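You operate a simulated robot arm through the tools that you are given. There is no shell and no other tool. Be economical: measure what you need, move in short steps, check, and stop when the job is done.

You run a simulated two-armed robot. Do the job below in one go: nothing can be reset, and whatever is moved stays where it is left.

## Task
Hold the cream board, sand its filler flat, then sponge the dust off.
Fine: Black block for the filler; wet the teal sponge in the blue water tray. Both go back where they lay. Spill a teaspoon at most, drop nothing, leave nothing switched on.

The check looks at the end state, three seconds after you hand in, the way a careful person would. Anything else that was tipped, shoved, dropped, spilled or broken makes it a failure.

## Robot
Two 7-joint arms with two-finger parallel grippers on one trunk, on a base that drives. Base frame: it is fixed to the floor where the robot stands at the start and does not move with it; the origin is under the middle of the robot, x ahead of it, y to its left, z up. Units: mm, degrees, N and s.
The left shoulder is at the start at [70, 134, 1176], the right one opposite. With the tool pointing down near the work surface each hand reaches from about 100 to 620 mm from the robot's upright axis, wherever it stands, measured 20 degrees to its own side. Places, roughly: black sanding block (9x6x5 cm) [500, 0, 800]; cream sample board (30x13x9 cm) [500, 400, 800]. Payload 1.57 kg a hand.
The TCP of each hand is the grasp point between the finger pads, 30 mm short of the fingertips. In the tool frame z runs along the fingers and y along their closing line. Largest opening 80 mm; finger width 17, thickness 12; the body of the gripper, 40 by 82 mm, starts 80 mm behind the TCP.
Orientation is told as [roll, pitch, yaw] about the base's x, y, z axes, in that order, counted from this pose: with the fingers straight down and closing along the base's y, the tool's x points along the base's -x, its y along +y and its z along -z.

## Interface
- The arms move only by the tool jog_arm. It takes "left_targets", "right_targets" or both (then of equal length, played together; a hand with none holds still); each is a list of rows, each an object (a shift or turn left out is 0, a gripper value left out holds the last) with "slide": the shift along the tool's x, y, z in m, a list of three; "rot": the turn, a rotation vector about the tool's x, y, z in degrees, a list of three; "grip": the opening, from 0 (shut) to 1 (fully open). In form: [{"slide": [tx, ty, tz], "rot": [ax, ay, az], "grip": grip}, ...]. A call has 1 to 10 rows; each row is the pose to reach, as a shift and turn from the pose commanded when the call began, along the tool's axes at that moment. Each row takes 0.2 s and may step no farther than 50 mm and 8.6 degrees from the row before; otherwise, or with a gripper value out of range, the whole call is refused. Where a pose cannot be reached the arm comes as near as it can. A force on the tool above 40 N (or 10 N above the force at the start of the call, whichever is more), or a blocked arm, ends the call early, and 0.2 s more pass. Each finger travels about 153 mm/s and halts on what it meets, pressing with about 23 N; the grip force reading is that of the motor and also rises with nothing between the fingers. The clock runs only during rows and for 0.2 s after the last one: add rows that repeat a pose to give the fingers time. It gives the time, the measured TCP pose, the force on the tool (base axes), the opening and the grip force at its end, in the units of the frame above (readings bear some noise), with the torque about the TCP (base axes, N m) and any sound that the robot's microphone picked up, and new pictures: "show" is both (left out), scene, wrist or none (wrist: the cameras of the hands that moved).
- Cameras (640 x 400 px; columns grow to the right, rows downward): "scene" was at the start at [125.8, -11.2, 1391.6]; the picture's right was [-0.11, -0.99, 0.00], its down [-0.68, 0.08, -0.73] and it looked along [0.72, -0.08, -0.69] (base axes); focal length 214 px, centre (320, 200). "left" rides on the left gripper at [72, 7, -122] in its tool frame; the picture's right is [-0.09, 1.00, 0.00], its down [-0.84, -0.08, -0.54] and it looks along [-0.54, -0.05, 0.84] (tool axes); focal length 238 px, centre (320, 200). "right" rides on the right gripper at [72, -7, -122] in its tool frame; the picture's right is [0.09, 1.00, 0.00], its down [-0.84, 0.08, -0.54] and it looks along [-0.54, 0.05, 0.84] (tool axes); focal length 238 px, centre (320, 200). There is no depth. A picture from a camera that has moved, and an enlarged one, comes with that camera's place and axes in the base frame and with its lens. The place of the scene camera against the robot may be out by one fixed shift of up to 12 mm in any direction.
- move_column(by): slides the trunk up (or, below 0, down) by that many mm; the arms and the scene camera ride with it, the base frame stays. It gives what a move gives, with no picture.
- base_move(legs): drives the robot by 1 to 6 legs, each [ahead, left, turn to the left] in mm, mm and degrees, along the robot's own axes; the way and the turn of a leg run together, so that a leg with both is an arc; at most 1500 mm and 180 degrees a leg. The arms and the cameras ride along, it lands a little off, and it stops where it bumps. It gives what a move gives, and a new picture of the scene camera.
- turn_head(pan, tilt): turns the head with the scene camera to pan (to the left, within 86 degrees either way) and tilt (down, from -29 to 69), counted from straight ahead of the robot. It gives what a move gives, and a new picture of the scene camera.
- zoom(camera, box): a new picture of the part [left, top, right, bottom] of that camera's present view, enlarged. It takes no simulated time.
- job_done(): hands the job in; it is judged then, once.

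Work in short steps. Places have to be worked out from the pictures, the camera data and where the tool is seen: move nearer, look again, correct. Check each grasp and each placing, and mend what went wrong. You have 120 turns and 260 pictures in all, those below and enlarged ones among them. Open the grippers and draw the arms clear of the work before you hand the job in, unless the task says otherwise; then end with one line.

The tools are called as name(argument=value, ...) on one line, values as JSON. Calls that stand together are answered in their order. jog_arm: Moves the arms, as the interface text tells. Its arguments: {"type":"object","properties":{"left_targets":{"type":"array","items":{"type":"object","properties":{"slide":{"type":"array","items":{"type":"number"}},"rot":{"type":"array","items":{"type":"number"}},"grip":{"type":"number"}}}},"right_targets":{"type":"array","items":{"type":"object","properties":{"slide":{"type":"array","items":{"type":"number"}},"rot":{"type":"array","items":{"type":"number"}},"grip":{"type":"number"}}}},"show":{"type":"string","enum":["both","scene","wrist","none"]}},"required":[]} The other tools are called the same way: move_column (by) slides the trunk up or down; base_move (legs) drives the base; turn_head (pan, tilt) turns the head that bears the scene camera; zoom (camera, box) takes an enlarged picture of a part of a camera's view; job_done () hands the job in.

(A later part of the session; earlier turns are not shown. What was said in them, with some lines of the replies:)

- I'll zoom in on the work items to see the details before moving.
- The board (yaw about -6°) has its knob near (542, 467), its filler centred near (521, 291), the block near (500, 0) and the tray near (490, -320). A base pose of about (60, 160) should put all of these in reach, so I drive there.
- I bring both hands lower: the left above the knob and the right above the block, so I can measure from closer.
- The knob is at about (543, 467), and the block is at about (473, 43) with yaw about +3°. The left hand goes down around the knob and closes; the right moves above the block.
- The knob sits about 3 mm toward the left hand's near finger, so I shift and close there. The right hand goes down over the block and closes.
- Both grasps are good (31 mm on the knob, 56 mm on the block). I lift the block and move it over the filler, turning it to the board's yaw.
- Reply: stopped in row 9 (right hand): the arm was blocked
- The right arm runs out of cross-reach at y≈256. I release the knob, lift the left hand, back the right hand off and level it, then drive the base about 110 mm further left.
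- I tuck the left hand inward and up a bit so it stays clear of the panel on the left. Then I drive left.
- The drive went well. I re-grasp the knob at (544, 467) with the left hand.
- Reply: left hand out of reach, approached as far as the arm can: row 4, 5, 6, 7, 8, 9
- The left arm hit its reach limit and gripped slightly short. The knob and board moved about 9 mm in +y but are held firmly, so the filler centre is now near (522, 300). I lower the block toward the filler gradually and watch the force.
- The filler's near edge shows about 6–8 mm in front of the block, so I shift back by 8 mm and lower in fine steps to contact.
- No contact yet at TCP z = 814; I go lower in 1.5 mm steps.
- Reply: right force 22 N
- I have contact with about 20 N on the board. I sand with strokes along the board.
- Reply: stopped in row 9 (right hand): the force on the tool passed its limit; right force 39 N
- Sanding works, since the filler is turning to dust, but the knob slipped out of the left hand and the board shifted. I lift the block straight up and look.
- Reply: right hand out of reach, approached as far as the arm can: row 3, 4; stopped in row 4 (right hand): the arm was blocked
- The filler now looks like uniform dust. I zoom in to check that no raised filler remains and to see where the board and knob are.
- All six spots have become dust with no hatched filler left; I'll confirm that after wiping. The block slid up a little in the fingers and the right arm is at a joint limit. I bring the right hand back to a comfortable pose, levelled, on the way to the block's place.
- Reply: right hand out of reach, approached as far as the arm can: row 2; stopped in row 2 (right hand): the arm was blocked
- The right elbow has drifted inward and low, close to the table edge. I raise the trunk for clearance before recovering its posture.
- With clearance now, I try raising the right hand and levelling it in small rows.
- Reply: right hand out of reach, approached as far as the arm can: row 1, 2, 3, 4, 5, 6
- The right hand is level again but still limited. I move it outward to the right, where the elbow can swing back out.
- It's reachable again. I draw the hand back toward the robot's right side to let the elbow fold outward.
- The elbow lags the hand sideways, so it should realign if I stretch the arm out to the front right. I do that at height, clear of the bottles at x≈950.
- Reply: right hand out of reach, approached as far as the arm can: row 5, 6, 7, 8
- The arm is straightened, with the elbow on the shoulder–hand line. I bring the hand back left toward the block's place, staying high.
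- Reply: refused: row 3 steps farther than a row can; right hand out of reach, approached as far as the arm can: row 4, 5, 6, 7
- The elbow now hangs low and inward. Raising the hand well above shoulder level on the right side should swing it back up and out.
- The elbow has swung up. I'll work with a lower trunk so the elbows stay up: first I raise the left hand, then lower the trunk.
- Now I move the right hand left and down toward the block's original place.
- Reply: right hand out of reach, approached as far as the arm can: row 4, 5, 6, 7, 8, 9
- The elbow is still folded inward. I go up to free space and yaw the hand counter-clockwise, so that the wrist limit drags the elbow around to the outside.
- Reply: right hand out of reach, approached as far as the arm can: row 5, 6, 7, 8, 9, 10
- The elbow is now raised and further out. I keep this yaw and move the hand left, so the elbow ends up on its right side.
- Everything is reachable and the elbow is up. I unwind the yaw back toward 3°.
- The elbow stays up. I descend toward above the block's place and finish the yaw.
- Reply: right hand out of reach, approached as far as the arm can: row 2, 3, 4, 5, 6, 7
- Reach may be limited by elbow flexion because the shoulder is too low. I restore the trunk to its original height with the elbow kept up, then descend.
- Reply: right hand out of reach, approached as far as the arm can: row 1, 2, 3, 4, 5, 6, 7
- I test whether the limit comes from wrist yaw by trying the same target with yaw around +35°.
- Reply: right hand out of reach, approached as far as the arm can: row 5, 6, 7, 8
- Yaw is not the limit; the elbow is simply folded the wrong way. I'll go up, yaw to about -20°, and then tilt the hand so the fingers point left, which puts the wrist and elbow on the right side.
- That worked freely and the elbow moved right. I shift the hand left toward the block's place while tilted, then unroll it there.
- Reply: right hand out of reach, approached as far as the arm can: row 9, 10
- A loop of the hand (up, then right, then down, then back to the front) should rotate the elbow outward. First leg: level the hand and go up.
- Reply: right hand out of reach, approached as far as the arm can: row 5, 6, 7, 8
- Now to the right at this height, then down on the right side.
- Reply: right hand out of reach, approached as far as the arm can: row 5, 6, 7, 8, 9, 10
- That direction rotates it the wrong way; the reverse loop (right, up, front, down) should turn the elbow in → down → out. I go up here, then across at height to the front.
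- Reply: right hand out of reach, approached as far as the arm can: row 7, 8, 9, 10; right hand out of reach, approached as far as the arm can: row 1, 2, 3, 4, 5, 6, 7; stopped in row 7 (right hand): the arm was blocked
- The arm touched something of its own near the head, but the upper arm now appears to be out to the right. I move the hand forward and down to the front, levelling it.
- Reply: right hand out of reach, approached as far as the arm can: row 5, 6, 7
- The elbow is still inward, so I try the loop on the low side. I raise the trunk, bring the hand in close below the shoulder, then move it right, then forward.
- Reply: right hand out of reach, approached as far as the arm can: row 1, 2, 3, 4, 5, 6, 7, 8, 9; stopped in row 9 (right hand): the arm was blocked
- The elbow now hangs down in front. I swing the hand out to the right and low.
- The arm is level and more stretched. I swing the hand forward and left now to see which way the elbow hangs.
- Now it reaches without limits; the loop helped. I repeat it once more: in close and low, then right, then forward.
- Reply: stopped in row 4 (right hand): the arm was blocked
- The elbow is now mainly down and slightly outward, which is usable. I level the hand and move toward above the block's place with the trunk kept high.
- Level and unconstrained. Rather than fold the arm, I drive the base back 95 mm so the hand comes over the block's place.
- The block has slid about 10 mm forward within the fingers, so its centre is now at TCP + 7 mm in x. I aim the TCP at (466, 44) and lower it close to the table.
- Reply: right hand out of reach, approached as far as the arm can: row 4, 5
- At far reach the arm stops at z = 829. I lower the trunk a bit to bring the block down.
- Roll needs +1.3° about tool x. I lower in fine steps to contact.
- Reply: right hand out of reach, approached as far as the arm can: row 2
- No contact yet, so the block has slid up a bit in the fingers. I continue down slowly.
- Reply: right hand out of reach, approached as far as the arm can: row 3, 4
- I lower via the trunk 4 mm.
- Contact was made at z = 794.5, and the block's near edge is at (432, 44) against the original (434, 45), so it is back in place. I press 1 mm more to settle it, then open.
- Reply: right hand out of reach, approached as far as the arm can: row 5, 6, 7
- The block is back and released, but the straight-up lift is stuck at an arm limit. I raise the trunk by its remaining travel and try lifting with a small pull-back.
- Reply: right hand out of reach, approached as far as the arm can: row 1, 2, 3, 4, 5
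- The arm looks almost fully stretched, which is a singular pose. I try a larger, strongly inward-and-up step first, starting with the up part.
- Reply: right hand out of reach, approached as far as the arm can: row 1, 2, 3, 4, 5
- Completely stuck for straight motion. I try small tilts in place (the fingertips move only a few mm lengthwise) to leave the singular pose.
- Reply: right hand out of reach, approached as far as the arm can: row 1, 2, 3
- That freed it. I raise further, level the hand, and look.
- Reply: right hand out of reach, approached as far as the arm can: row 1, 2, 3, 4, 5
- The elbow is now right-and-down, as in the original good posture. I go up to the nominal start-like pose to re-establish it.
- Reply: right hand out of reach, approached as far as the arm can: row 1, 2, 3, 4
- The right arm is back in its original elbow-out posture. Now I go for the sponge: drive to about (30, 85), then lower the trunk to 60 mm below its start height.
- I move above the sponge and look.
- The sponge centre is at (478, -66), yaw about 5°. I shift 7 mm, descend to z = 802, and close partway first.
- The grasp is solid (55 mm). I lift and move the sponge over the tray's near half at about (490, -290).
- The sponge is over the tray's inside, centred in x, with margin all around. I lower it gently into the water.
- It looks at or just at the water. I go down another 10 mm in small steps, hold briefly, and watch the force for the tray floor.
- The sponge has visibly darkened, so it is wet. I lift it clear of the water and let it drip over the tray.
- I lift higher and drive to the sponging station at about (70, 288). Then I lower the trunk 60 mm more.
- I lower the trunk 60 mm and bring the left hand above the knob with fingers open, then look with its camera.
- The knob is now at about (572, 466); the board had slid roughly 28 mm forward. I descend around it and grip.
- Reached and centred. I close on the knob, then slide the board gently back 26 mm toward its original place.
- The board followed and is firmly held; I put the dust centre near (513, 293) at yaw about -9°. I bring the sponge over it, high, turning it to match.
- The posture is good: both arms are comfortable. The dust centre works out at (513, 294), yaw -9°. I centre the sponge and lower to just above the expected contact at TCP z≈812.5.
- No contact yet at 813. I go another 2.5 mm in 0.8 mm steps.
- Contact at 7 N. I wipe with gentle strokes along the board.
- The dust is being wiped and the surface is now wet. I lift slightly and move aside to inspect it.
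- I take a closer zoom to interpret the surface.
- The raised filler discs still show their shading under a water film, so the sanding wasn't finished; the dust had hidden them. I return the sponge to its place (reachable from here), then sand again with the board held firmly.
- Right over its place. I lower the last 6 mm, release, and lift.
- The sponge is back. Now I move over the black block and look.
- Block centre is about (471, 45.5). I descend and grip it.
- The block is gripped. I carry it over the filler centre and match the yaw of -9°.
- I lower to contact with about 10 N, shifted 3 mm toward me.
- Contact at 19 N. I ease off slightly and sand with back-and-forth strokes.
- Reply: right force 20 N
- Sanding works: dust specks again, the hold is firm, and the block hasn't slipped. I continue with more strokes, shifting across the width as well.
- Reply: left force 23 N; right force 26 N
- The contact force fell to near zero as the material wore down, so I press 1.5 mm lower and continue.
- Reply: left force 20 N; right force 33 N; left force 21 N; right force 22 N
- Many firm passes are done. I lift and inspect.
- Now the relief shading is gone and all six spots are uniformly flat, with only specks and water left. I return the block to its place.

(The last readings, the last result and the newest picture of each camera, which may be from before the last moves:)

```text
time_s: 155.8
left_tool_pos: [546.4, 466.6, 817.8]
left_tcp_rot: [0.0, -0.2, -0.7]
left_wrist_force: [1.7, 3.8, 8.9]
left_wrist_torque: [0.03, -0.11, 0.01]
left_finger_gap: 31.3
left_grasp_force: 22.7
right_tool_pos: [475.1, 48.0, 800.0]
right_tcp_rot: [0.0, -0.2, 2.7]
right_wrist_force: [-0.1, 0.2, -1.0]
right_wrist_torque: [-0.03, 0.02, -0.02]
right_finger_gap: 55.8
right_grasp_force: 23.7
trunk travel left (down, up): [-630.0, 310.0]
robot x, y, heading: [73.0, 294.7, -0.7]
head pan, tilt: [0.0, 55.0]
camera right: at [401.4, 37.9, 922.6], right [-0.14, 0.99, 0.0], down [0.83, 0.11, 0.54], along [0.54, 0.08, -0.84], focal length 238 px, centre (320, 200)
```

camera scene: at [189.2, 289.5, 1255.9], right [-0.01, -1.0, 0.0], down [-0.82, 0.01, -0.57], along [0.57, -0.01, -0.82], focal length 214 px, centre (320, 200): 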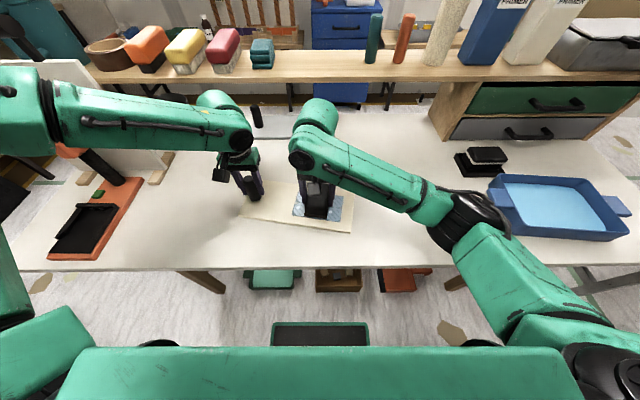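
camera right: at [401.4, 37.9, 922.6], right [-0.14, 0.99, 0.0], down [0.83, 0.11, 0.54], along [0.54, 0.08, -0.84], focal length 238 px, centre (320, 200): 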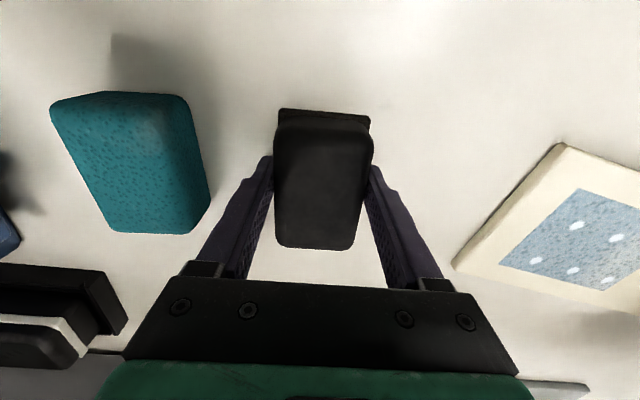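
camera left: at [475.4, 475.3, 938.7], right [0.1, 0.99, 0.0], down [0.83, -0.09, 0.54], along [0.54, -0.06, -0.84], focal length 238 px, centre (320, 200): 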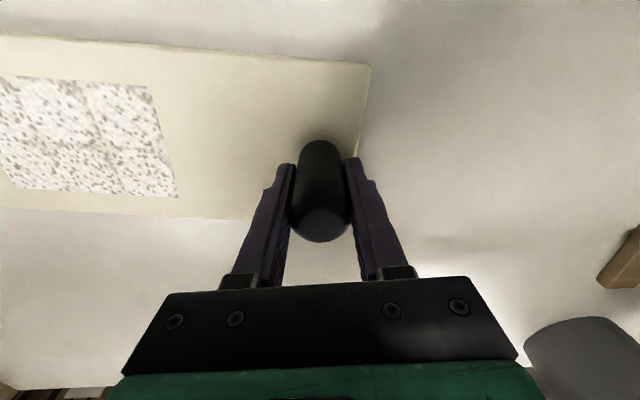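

I shift by -3 mm in both directions, lower to touch, release, and lift.

jog_arm(right_targets=[{"slide": [0.003, -0.003, 0.001]}, {"slide": [0.003, -0.003, 0.0025]}, {"slide": [0.003, -0.003, 0.0035]}, {"slide": [0.003, -0.003, 0.0035], "grip": 0.75}, {"slide": [0.003, -0.003, 0.0035], "grip": 0.95}, {"slide": [0.003, -0.003, 0.0035], "grip": 0.95}, {"slide": [0.003, -0.003, -0.03], "grip": 0.95}, {"slide": [0.003, -0.003, -0.07], "grip": 0.95}, {"slide": [0.003, -0.003, -0.1], "grip": 1}], show="wrist")

```text
time_s: 157.8
left_tool_pos: [546.2, 467.0, 817.2]
left_tcp_rot: [0.0, -0.3, -0.8]
left_wrist_force: [1.3, 1.5, 9.3]
left_wrist_torque: [-0.1, -0.01, 0.03]
left_finger_gap: 31.3
left_grasp_force: 23.2
right_tool_pos: [470.3, 45.6, 902.9]
right_tcp_rot: [0.1, -0.1, 2.6]
right_wrist_force: [0.7, 0.7, 0.3]
right_wrist_torque: [0.01, 0.01, -0.02]
right_finger_gap: 80.0
right_grasp_force: 0.1
trunk travel left (down, up): [-630.0, 310.0]
robot x, y, heading: [70.6, 289.4, -0.9]
head pan, tilt: [0.0, 55.0]
camera right: at [398.0, 34.7, 1023.9], right [-0.14, 0.99, 0.0], down [0.83, 0.12, 0.54], along [0.54, 0.08, -0.84], focal length 238 px, centre (320, 200)
```

right: 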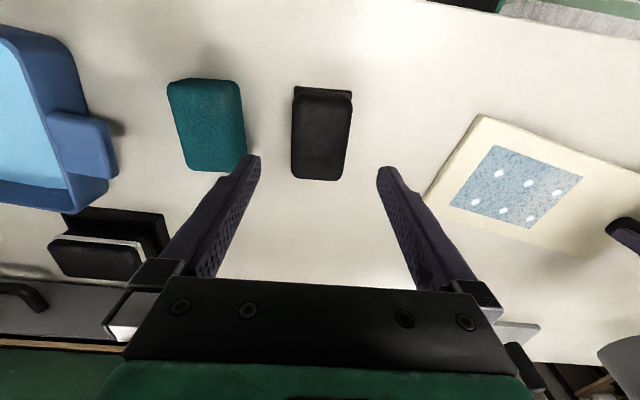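

The block is back. I pick the (still damp) sponge up again for the final wipe.

jog_arm(right_targets=[{"slide": [-0.001, -0.036, 0]}, {"slide": [-0.003, -0.073, 0], "rot": [0, 0, -1]}, {"slide": [-0.004, -0.109, 0], "rot": [0, 0, -2.2]}, {"slide": [-0.004, -0.109, 0.04], "rot": [0, 0, -2.2]}, {"slide": [-0.004, -0.109, 0.08], "rot": [0, 0, -2.2]}, {"slide": [-0.004, -0.109, 0.103], "rot": [0, 0, -2.2]}, {"slide": [-0.004, -0.109, 0.103], "rot": [0, 0, -2.2]}, {"slide": [-0.004, -0.109, 0.103], "rot": [0, 0, -2.2], "grip": 0.6}, {"slide": [-0.004, -0.109, 0.103], "rot": [0, 0, -2.2], "grip": 0.6}, {"slide": [-0.004, -0.109, 0.103], "rot": [0, 0, -2.2], "grip": 0.6}], show="wrist")

```text
time_s: 159.9
left_tool_pos: [545.9, 466.1, 818.3]
left_tcp_rot: [-0.1, -0.2, -0.7]
left_wrist_force: [0.0, 1.4, 6.8]
left_wrist_torque: [-0.03, -0.07, 0.0]
left_finger_gap: 31.4
left_grasp_force: 22.8
right_tool_pos: [480.5, -63.6, 796.4]
right_tcp_rot: [0.2, -0.2, 4.8]
right_wrist_force: [0.1, -0.7, 0.1]
right_wrist_torque: [-0.02, 0.0, 0.0]
right_finger_gap: 55.2
right_grasp_force: 22.7
trunk travel left (down, up): [-630.0, 310.0]
robot x, y, heading: [71.1, 291.4, -0.6]
head pan, tilt: [0.0, 55.0]
camera right: at [407.8, -78.0, 918.9], right [-0.18, 0.98, 0.0], down [0.83, 0.15, 0.55], along [0.54, 0.1, -0.84], focal length 238 px, centre (320, 200)
```

right: 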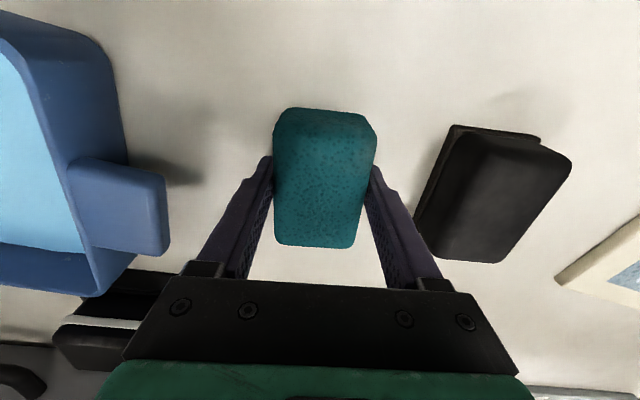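

The sponge is gripped. I lift and carry it back over the board.

jog_arm(right_targets=[{"slide": [0, 0, -0.045]}, {"slide": [0, 0, -0.09]}, {"slide": [-0.008, 0.046, -0.095], "rot": [0, 0, 2]}, {"slide": [-0.016, 0.092, -0.095], "rot": [0, 0, 4]}, {"slide": [-0.024, 0.138, -0.095], "rot": [0, 0, 6]}, {"slide": [-0.032, 0.184, -0.095], "rot": [0, 0, 8]}, {"slide": [-0.04, 0.23, -0.095], "rot": [0, 0, 10]}, {"slide": [-0.048, 0.275, -0.095], "rot": [0, 0, 12]}, {"slide": [-0.055, 0.318, -0.08], "rot": [0, 0, 13.8]}, {"slide": [-0.061, 0.353, -0.06], "rot": [0, 0, 13.8]}], show="none")

jog_arm(right_targets=[{"slide": [0, 0, 0.025]}, {"slide": [0, 0, 0.038]}, {"slide": [0, 0, 0.042]}, {"slide": [0, 0, 0.044]}, {"slide": [0, 0, 0.0455]}, {"slide": [0, 0, 0.047]}, {"slide": [0, 0, 0.047]}], show="wrist")

```text
time_s: 162.2
left_tool_pos: [545.5, 466.7, 817.8]
left_tcp_rot: [0.0, -0.2, -0.7]
left_wrist_force: [-1.5, 1.5, 5.9]
left_wrist_torque: [-0.36, 0.26, -0.05]
left_finger_gap: 31.2
left_grasp_force: 22.6
right_tool_pos: [512.0, 295.4, 860.4]
right_tcp_rot: [0.2, -0.3, -9.0]
right_wrist_force: [0.8, 0.0, 0.0]
right_wrist_torque: [0.01, 0.03, 0.02]
right_finger_gap: 55.3
right_grasp_force: 22.7
trunk travel left (down, up): [-630.0, 310.0]
robot x, y, heading: [73.9, 291.4, -0.6]
head pan, tilt: [0.0, 55.0]
```

```text
time_s: 163.8
left_tool_pos: [546.2, 466.5, 817.6]
left_tcp_rot: [0.0, -0.3, -0.7]
left_wrist_force: [-0.7, 1.3, 6.4]
left_wrist_torque: [0.04, 0.01, -0.03]
left_finger_gap: 31.2
left_grasp_force: 23.1
right_tool_pos: [513.1, 293.7, 811.9]
right_tcp_rot: [0.2, -0.1, -8.9]
right_wrist_force: [-1.0, 0.5, 0.0]
right_wrist_torque: [0.0, -0.01, -0.02]
right_finger_gap: 55.4
right_grasp_force: 22.7
trunk travel left (down, up): [-630.0, 310.0]
robot x, y, heading: [77.6, 294.1, -0.5]
head pan, tilt: [0.0, 55.0]
camera right: at [438.4, 298.6, 934.4], right [0.06, 1.0, 0.0], down [0.84, -0.06, 0.54], along [0.54, -0.03, -0.84], focal length 238 px, centre (320, 200)
```

right: 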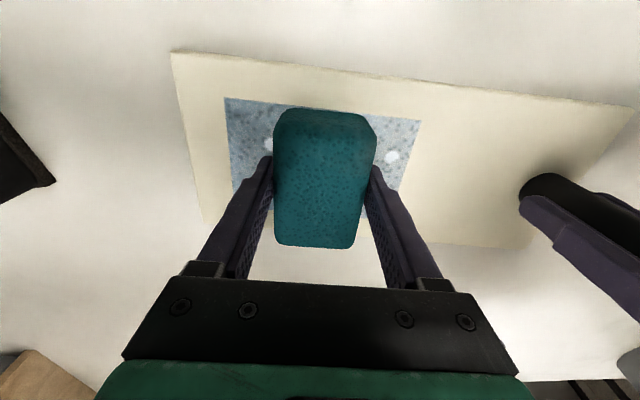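

I lower another 3.5 mm to contact, then wipe.

jog_arm(right_targets=[{"slide": [0.003, 0, 0.0015]}, {"slide": [0.003, 0, 0.0025]}, {"slide": [0.003, 0, 0.0035]}, {"slide": [0.003, 0, 0.0035]}], show="none")

```text
time_s: 164.8
left_tool_pos: [546.0, 468.4, 817.5]
left_tcp_rot: [0.0, -0.2, -0.8]
left_wrist_force: [-0.1, 1.7, 5.8]
left_wrist_torque: [0.07, -0.05, 0.02]
left_finger_gap: 31.3
left_grasp_force: 23.3
right_tool_pos: [510.0, 294.5, 810.3]
right_tcp_rot: [0.2, -0.2, -9.1]
right_wrist_force: [1.0, 0.3, 0.3]
right_wrist_torque: [0.01, 0.01, -0.01]
right_finger_gap: 55.4
right_grasp_force: 22.4
trunk travel left (down, up): [-630.0, 310.0]
robot x, y, heading: [71.8, 295.7, -0.7]
head pan, tilt: [0.0, 55.0]
```

jog_arm(right_targets=[{"slide": [0, 0, 0.001]}, {"slide": [0, 0, 0.002]}, {"slide": [0, 0, 0.003]}, {"slide": [0, 0, 0.003]}], show="none")

```text
time_s: 165.8
left_tool_pos: [545.2, 467.6, 818.2]
left_tcp_rot: [0.1, -0.3, -0.7]
left_wrist_force: [4.4, 0.5, -7.7]
left_wrist_torque: [-0.01, -0.48, 0.13]
left_finger_gap: 31.4
left_grasp_force: 23.5
right_tool_pos: [508.8, 295.5, 808.7]
right_tcp_rot: [0.2, -0.5, -9.0]
right_wrist_force: [-0.2, -2.5, 30.7]
right_wrist_torque: [-0.21, 0.14, 0.06]
right_finger_gap: 55.5
right_grasp_force: 22.9
trunk travel left (down, up): [-630.0, 310.0]
robot x, y, heading: [74.1, 293.1, -0.9]
head pan, tilt: [0.0, 55.0]
```

Too firm at 30 N; I ease back about 1.8 mm and wipe back and forth.

jog_arm(right_targets=[{"slide": [0, 0, -0.0018]}, {"slide": [0, -0.02, -0.0018]}, {"slide": [0, -0.042, -0.0018]}, {"slide": [0, -0.02, -0.0018]}, {"slide": [0, 0.002, -0.0018]}, {"slide": [0, 0.024, -0.0018]}, {"slide": [0, 0.044, -0.0018]}, {"slide": [-0.005, 0.022, -0.0018]}, {"slide": [-0.008, 0, -0.0018]}, {"slide": [-0.008, -0.022, -0.0018]}], show="wrist")

```text
time_s: 167.9
left_tool_pos: [546.5, 465.5, 818.7]
left_tcp_rot: [0.0, -0.3, -0.7]
left_wrist_force: [-1.7, -5.4, -0.1]
left_wrist_torque: [0.04, -0.27, -0.26]
left_finger_gap: 31.5
left_grasp_force: 23.4
right_tool_pos: [513.5, 271.0, 807.8]
right_tcp_rot: [0.2, -0.1, -9.0]
right_wrist_force: [2.3, 4.1, 4.7]
right_wrist_torque: [0.07, -0.15, 0.12]
right_finger_gap: 55.3
right_grasp_force: 22.6
trunk travel left (down, up): [-630.0, 310.0]
robot x, y, heading: [76.2, 292.3, -0.6]
head pan, tilt: [0.0, 55.0]
camera right: at [439.3, 275.4, 929.8], right [0.07, 1.0, 0.0], down [0.84, -0.06, 0.54], along [0.54, -0.03, -0.84], focal length 238 px, centre (320, 200)
```

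right: 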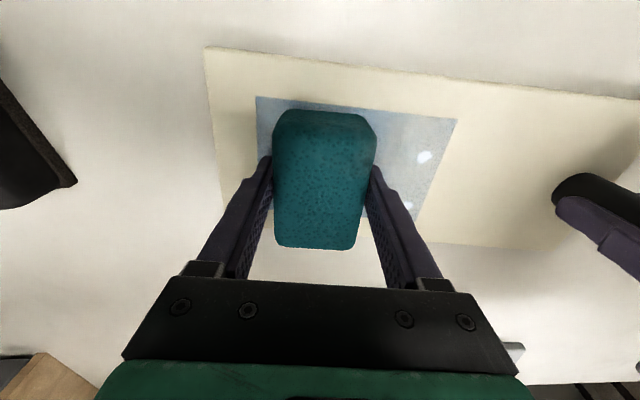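

Dust specks are disappearing and it's much cleaner. I do more wiping passes over the whole area at about 8 N.

jog_arm(right_targets=[{"slide": [0.002, -0.02, 0.0005]}, {"slide": [0.006, 0.0, 0.0005]}, {"slide": [0.01, 0.022, 0.0005]}, {"slide": [0.01, 0.044, 0.0005]}, {"slide": [0.01, 0.066, 0.0005]}, {"slide": [0.004, 0.044, 0.0005]}, {"slide": [0.0, 0.022, 0.0005]}, {"slide": [-0.003, 0, 0.0005]}, {"slide": [-0.003, -0.02, 0.0005]}, {"slide": [-0.003, 0.002, 0.0005]}], show="none")

jog_arm(right_targets=[{"slide": [0, 0.022, 0]}, {"slide": [0, 0.044, 0]}, {"slide": [0, 0.064, 0]}, {"slide": [0.008, 0.044, 0]}, {"slide": [0.014, 0.022, 0]}, {"slide": [0.014, 0, 0]}, {"slide": [0.014, -0.022, 0]}, {"slide": [0.01, 0, -0.02]}, {"slide": [0.01, -0.04, -0.05]}, {"slide": [0.01, -0.08, -0.08]}], show="none")

zoom(camera="scene", box=[288, 186, 348, 226])

```text
time_s: 170.2
left_tool_pos: [545.6, 469.3, 818.4]
left_tcp_rot: [-0.1, -0.3, -0.7]
left_wrist_force: [0.1, 2.8, 5.0]
left_wrist_torque: [-0.39, 0.12, -0.05]
left_finger_gap: 31.5
left_grasp_force: 23.0
right_tool_pos: [515.8, 273.6, 807.9]
right_tcp_rot: [0.2, -0.2, -9.1]
right_wrist_force: [-1.4, -2.6, 3.0]
right_wrist_torque: [-0.08, -0.08, -0.1]
right_finger_gap: 55.2
right_grasp_force: 23.0
trunk travel left (down, up): [-630.0, 310.0]
robot x, y, heading: [75.9, 294.2, -0.9]
head pan, tilt: [0.0, 55.0]
```

```text
time_s: 172.3
left_tool_pos: [546.2, 467.2, 817.6]
left_tcp_rot: [0.0, -0.2, -0.7]
left_wrist_force: [-0.8, -1.6, 4.5]
left_wrist_torque: [0.18, -0.38, -0.05]
left_finger_gap: 31.6
left_grasp_force: 23.2
right_tool_pos: [492.6, 193.9, 885.5]
right_tcp_rot: [0.2, -0.1, -9.0]
right_wrist_force: [0.5, -0.8, 0.1]
right_wrist_torque: [0.01, 0.01, 0.0]
right_finger_gap: 55.3
right_grasp_force: 23.3
trunk travel left (down, up): [-630.0, 310.0]
robot x, y, heading: [76.4, 293.1, -0.6]
head pan, tilt: [0.0, 55.0]
```

```text
10.00 times, centred on (318, 206) of scene
camera zoom: at [187.8, 288.5, 1255.9], right [-0.01, -1.0, 0.0], down [-0.82, 0.01, -0.57], along [0.57, -0.01, -0.82], focal length 2145 px, centre (340, 140)
```

zoom: 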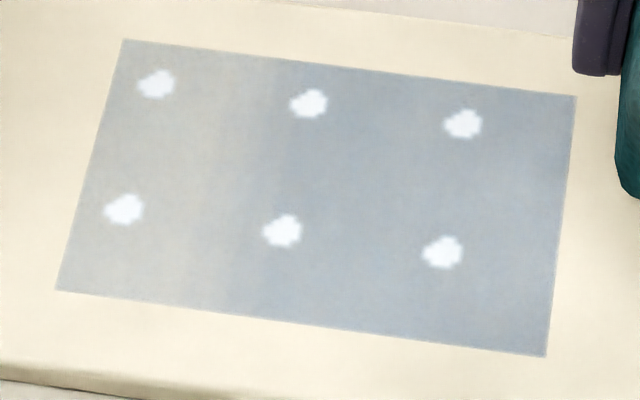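

No dust specks and no relief remain; the area is flat and merely wet. I return the sponge to its place.

jog_arm(right_targets=[{"slide": [-0.003, -0.04, -0.01], "rot": [0, 0, -2]}, {"slide": [-0.007, -0.08, -0.015], "rot": [0, 0, -4.5]}, {"slide": [-0.011, -0.12, -0.015], "rot": [0, 0, -7]}, {"slide": [-0.015, -0.16, -0.015], "rot": [0, 0, -9.5]}, {"slide": [-0.02, -0.2, -0.015], "rot": [0, 0, -12]}, {"slide": [-0.024, -0.235, -0.01], "rot": [0, 0, -13.8]}, {"slide": [-0.0258, -0.257, 0.01], "rot": [0, 0, -13.8]}, {"slide": [-0.0258, -0.257, 0.045], "rot": [0, 0, -13.8]}, {"slide": [-0.0258, -0.257, 0.075], "rot": [0, 0, -13.8]}, {"slide": [-0.0258, -0.257, 0.082], "rot": [0, 0, -13.8]}], show="wrist")

```text
time_s: 174.6
left_tool_pos: [547.0, 468.0, 817.4]
left_tcp_rot: [0.1, -0.2, -0.7]
left_wrist_force: [0.3, -0.4, 3.8]
left_wrist_torque: [0.02, -0.3, 0.02]
left_finger_gap: 31.5
left_grasp_force: 23.4
right_tool_pos: [483.0, -60.8, 803.1]
right_tcp_rot: [0.1, -0.2, 4.9]
right_wrist_force: [0.9, 0.1, 0.5]
right_wrist_torque: [0.0, 0.01, 0.03]
right_finger_gap: 55.4
right_grasp_force: 23.0
trunk travel left (down, up): [-630.0, 310.0]
robot x, y, heading: [73.1, 292.1, -0.7]
head pan, tilt: [0.0, 55.0]
camera right: at [409.0, -75.0, 925.6], right [-0.18, 0.98, 0.0], down [0.83, 0.15, 0.55], along [0.54, 0.1, -0.84], focal length 238 px, centre (320, 200)
```

right: 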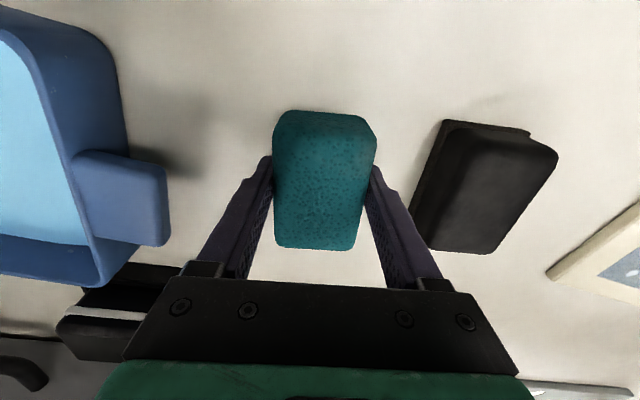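

I adjust by about -6 mm in x and -2 mm in y, lower, release, and lift.

jog_arm(right_targets=[{"slide": [0.006, -0.003, 0.002]}, {"slide": [0.006, -0.003, 0.0045]}, {"slide": [0.006, -0.003, 0.0065]}, {"slide": [0.006, -0.003, 0.0075]}, {"slide": [0.006, -0.003, 0.0075], "grip": 0.75}, {"slide": [0.006, -0.003, 0.0075], "grip": 0.95}, {"slide": [0.006, -0.003, -0.03], "grip": 0.95}, {"slide": [0.006, -0.003, -0.07], "grip": 0.95}, {"slide": [0.006, -0.003, -0.115], "grip": 1}, {"slide": [0.006, -0.003, -0.15], "grip": 1}], show="wrist")

```text
time_s: 176.8
left_tool_pos: [546.5, 466.7, 817.5]
left_tcp_rot: [0.0, -0.2, -0.7]
left_wrist_force: [-1.5, 1.4, 4.1]
left_wrist_torque: [-0.28, 0.03, -0.06]
left_finger_gap: 31.5
left_grasp_force: 22.6
right_tool_pos: [474.0, -64.7, 952.5]
right_tcp_rot: [0.3, -0.1, 4.9]
right_wrist_force: [0.0, -0.7, -0.5]
right_wrist_torque: [-0.01, 0.02, 0.03]
right_finger_gap: 79.8
right_grasp_force: 0.0
trunk travel left (down, up): [-630.0, 310.0]
robot x, y, heading: [71.6, 292.9, -0.5]
head pan, tilt: [0.0, 55.0]
camera right: at [401.3, -78.5, 1074.4], right [-0.18, 0.98, 0.0], down [0.83, 0.15, 0.54], along [0.53, 0.1, -0.84], focal length 238 px, centre (320, 200)
```

right: 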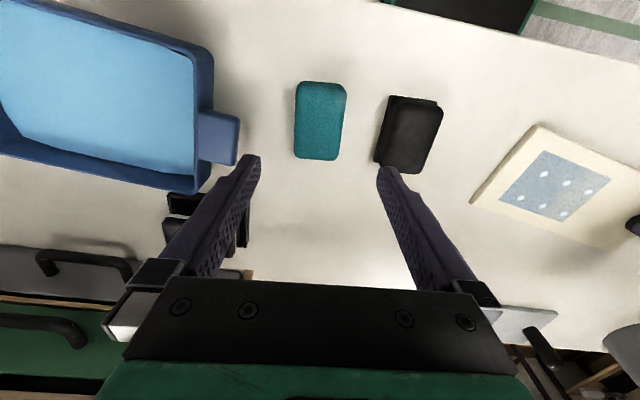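

The sponge and block are in place. I release the knob and lift the left hand, while the right hand also rises clear.

jog_arm(left_targets=[{"grip": 0.6}, {"grip": 0.7}, {"grip": 0.7}, {"slide": [0, 0, -0.04], "grip": 0.7}, {"slide": [0, 0, -0.08], "grip": 0.8}, {"slide": [0, 0, -0.12], "grip": 1}, {"slide": [0, 0, -0.16], "grip": 1}, {"slide": [0.04, 0, -0.18], "grip": 1}], right_targets=[{"slide": [0, 0, 0]}, {"slide": [0, 0, 0]}, {"slide": [0, 0, 0]}, {"slide": [0, 0, -0.02]}, {"slide": [0, 0, -0.04]}, {"slide": [0, -0.02, -0.06]}, {"slide": [0.03, -0.04, -0.08]}, {"slide": [0.06, -0.06, -0.1]}])

zoom(camera="scene", box=[220, 150, 640, 270])

```text
time_s: 178.6
left_tool_pos: [501.0, 466.3, 998.3]
left_tcp_rot: [0.0, -0.5, -0.7]
left_wrist_force: [-0.2, -0.3, -0.5]
left_wrist_torque: [-0.01, -0.06, 0.03]
left_finger_gap: 80.0
left_grasp_force: 0.0
right_tool_pos: [435.7, -126.1, 1050.6]
right_tcp_rot: [0.0, -0.3, 4.9]
right_wrist_force: [0.0, 0.0, 0.5]
right_wrist_torque: [0.0, -0.04, 0.0]
right_finger_gap: 80.0
right_grasp_force: 0.2
right hand out of reach, approached as far as the arm can: row 8
trunk travel left (down, up): [-630.0, 310.0]
robot x, y, heading: [72.5, 294.3, -0.9]
head pan, tilt: [0.0, 55.0]
camera scene: at [183.9, 290.9, 1256.4], right [-0.01, -1.0, 0.0], down [-0.82, 0.01, -0.58], along [0.58, -0.01, -0.82], focal length 214 px, centre (320, 200)
camera right: at [362.4, -139.2, 1171.8], right [-0.18, 0.98, 0.0], down [0.82, 0.15, 0.55], along [0.54, 0.1, -0.84], focal length 238 px, centre (320, 200)
camera left: at [428.6, 475.5, 1119.4], right [0.1, 0.99, 0.0], down [0.83, -0.09, 0.55], along [0.55, -0.06, -0.84], focal length 238 px, centre (320, 200)
```

scene: 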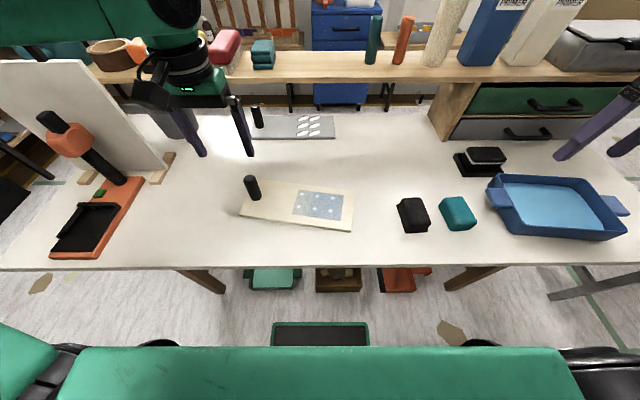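
right: 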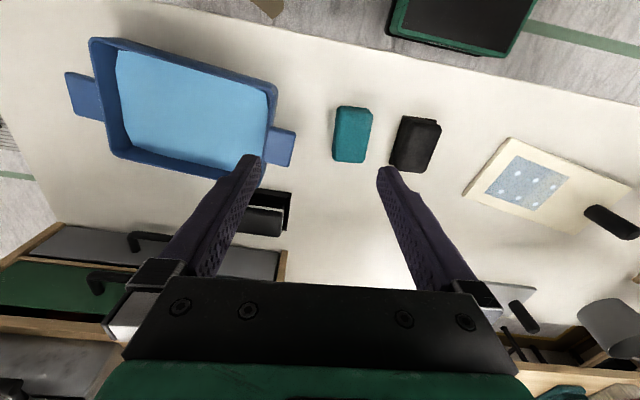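
left: 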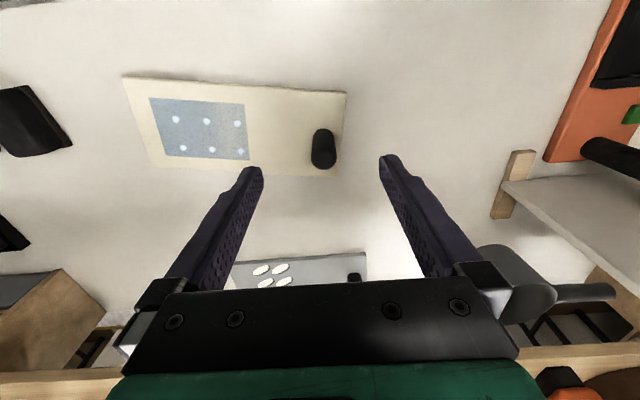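

```text
1.52 times, centred on (430, 210) of scene
camera zoom: at [183.9, 290.9, 1256.4], right [-0.01, -1.0, 0.0], down [-0.82, 0.01, -0.58], along [0.58, -0.01, -0.82], focal length 327 px, centre (152, 185)
```

zoom: 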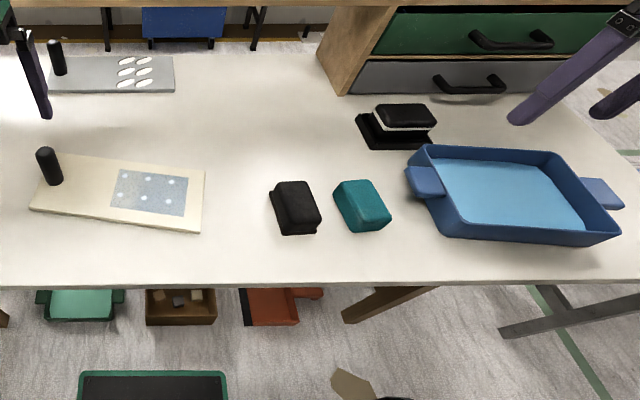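

Everything stands in place. I take one last close check of the board surface, then hand in.

zoom(camera="scene", box=[286, 184, 350, 224])

```text
10.00 times, centred on (318, 204) of scene
camera zoom: at [183.9, 290.9, 1256.4], right [-0.01, -1.0, 0.0], down [-0.82, 0.01, -0.58], along [0.58, -0.01, -0.82], focal length 2145 px, centre (340, 160)
```

zoom: 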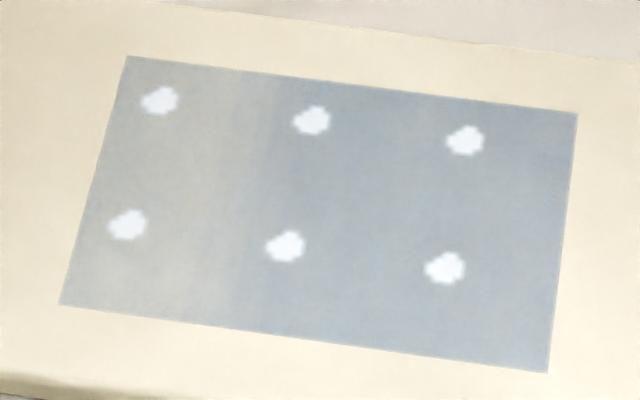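

The surface is flat and free of dust, both tools are back where they lay, and the grippers are open and clear, so I hand in.

job_done()

```text
The job is handed in.
```

The filler on the cream board is sanded flat and the dust is sponged off; the wiped area is still wet, the board lies within about 1 cm of its start but turned about 3° after slipping during the first sanding, the black block and teal sponge are back in their places to within a few millimetres, I saw no spills, and nothing was dropped or left on.
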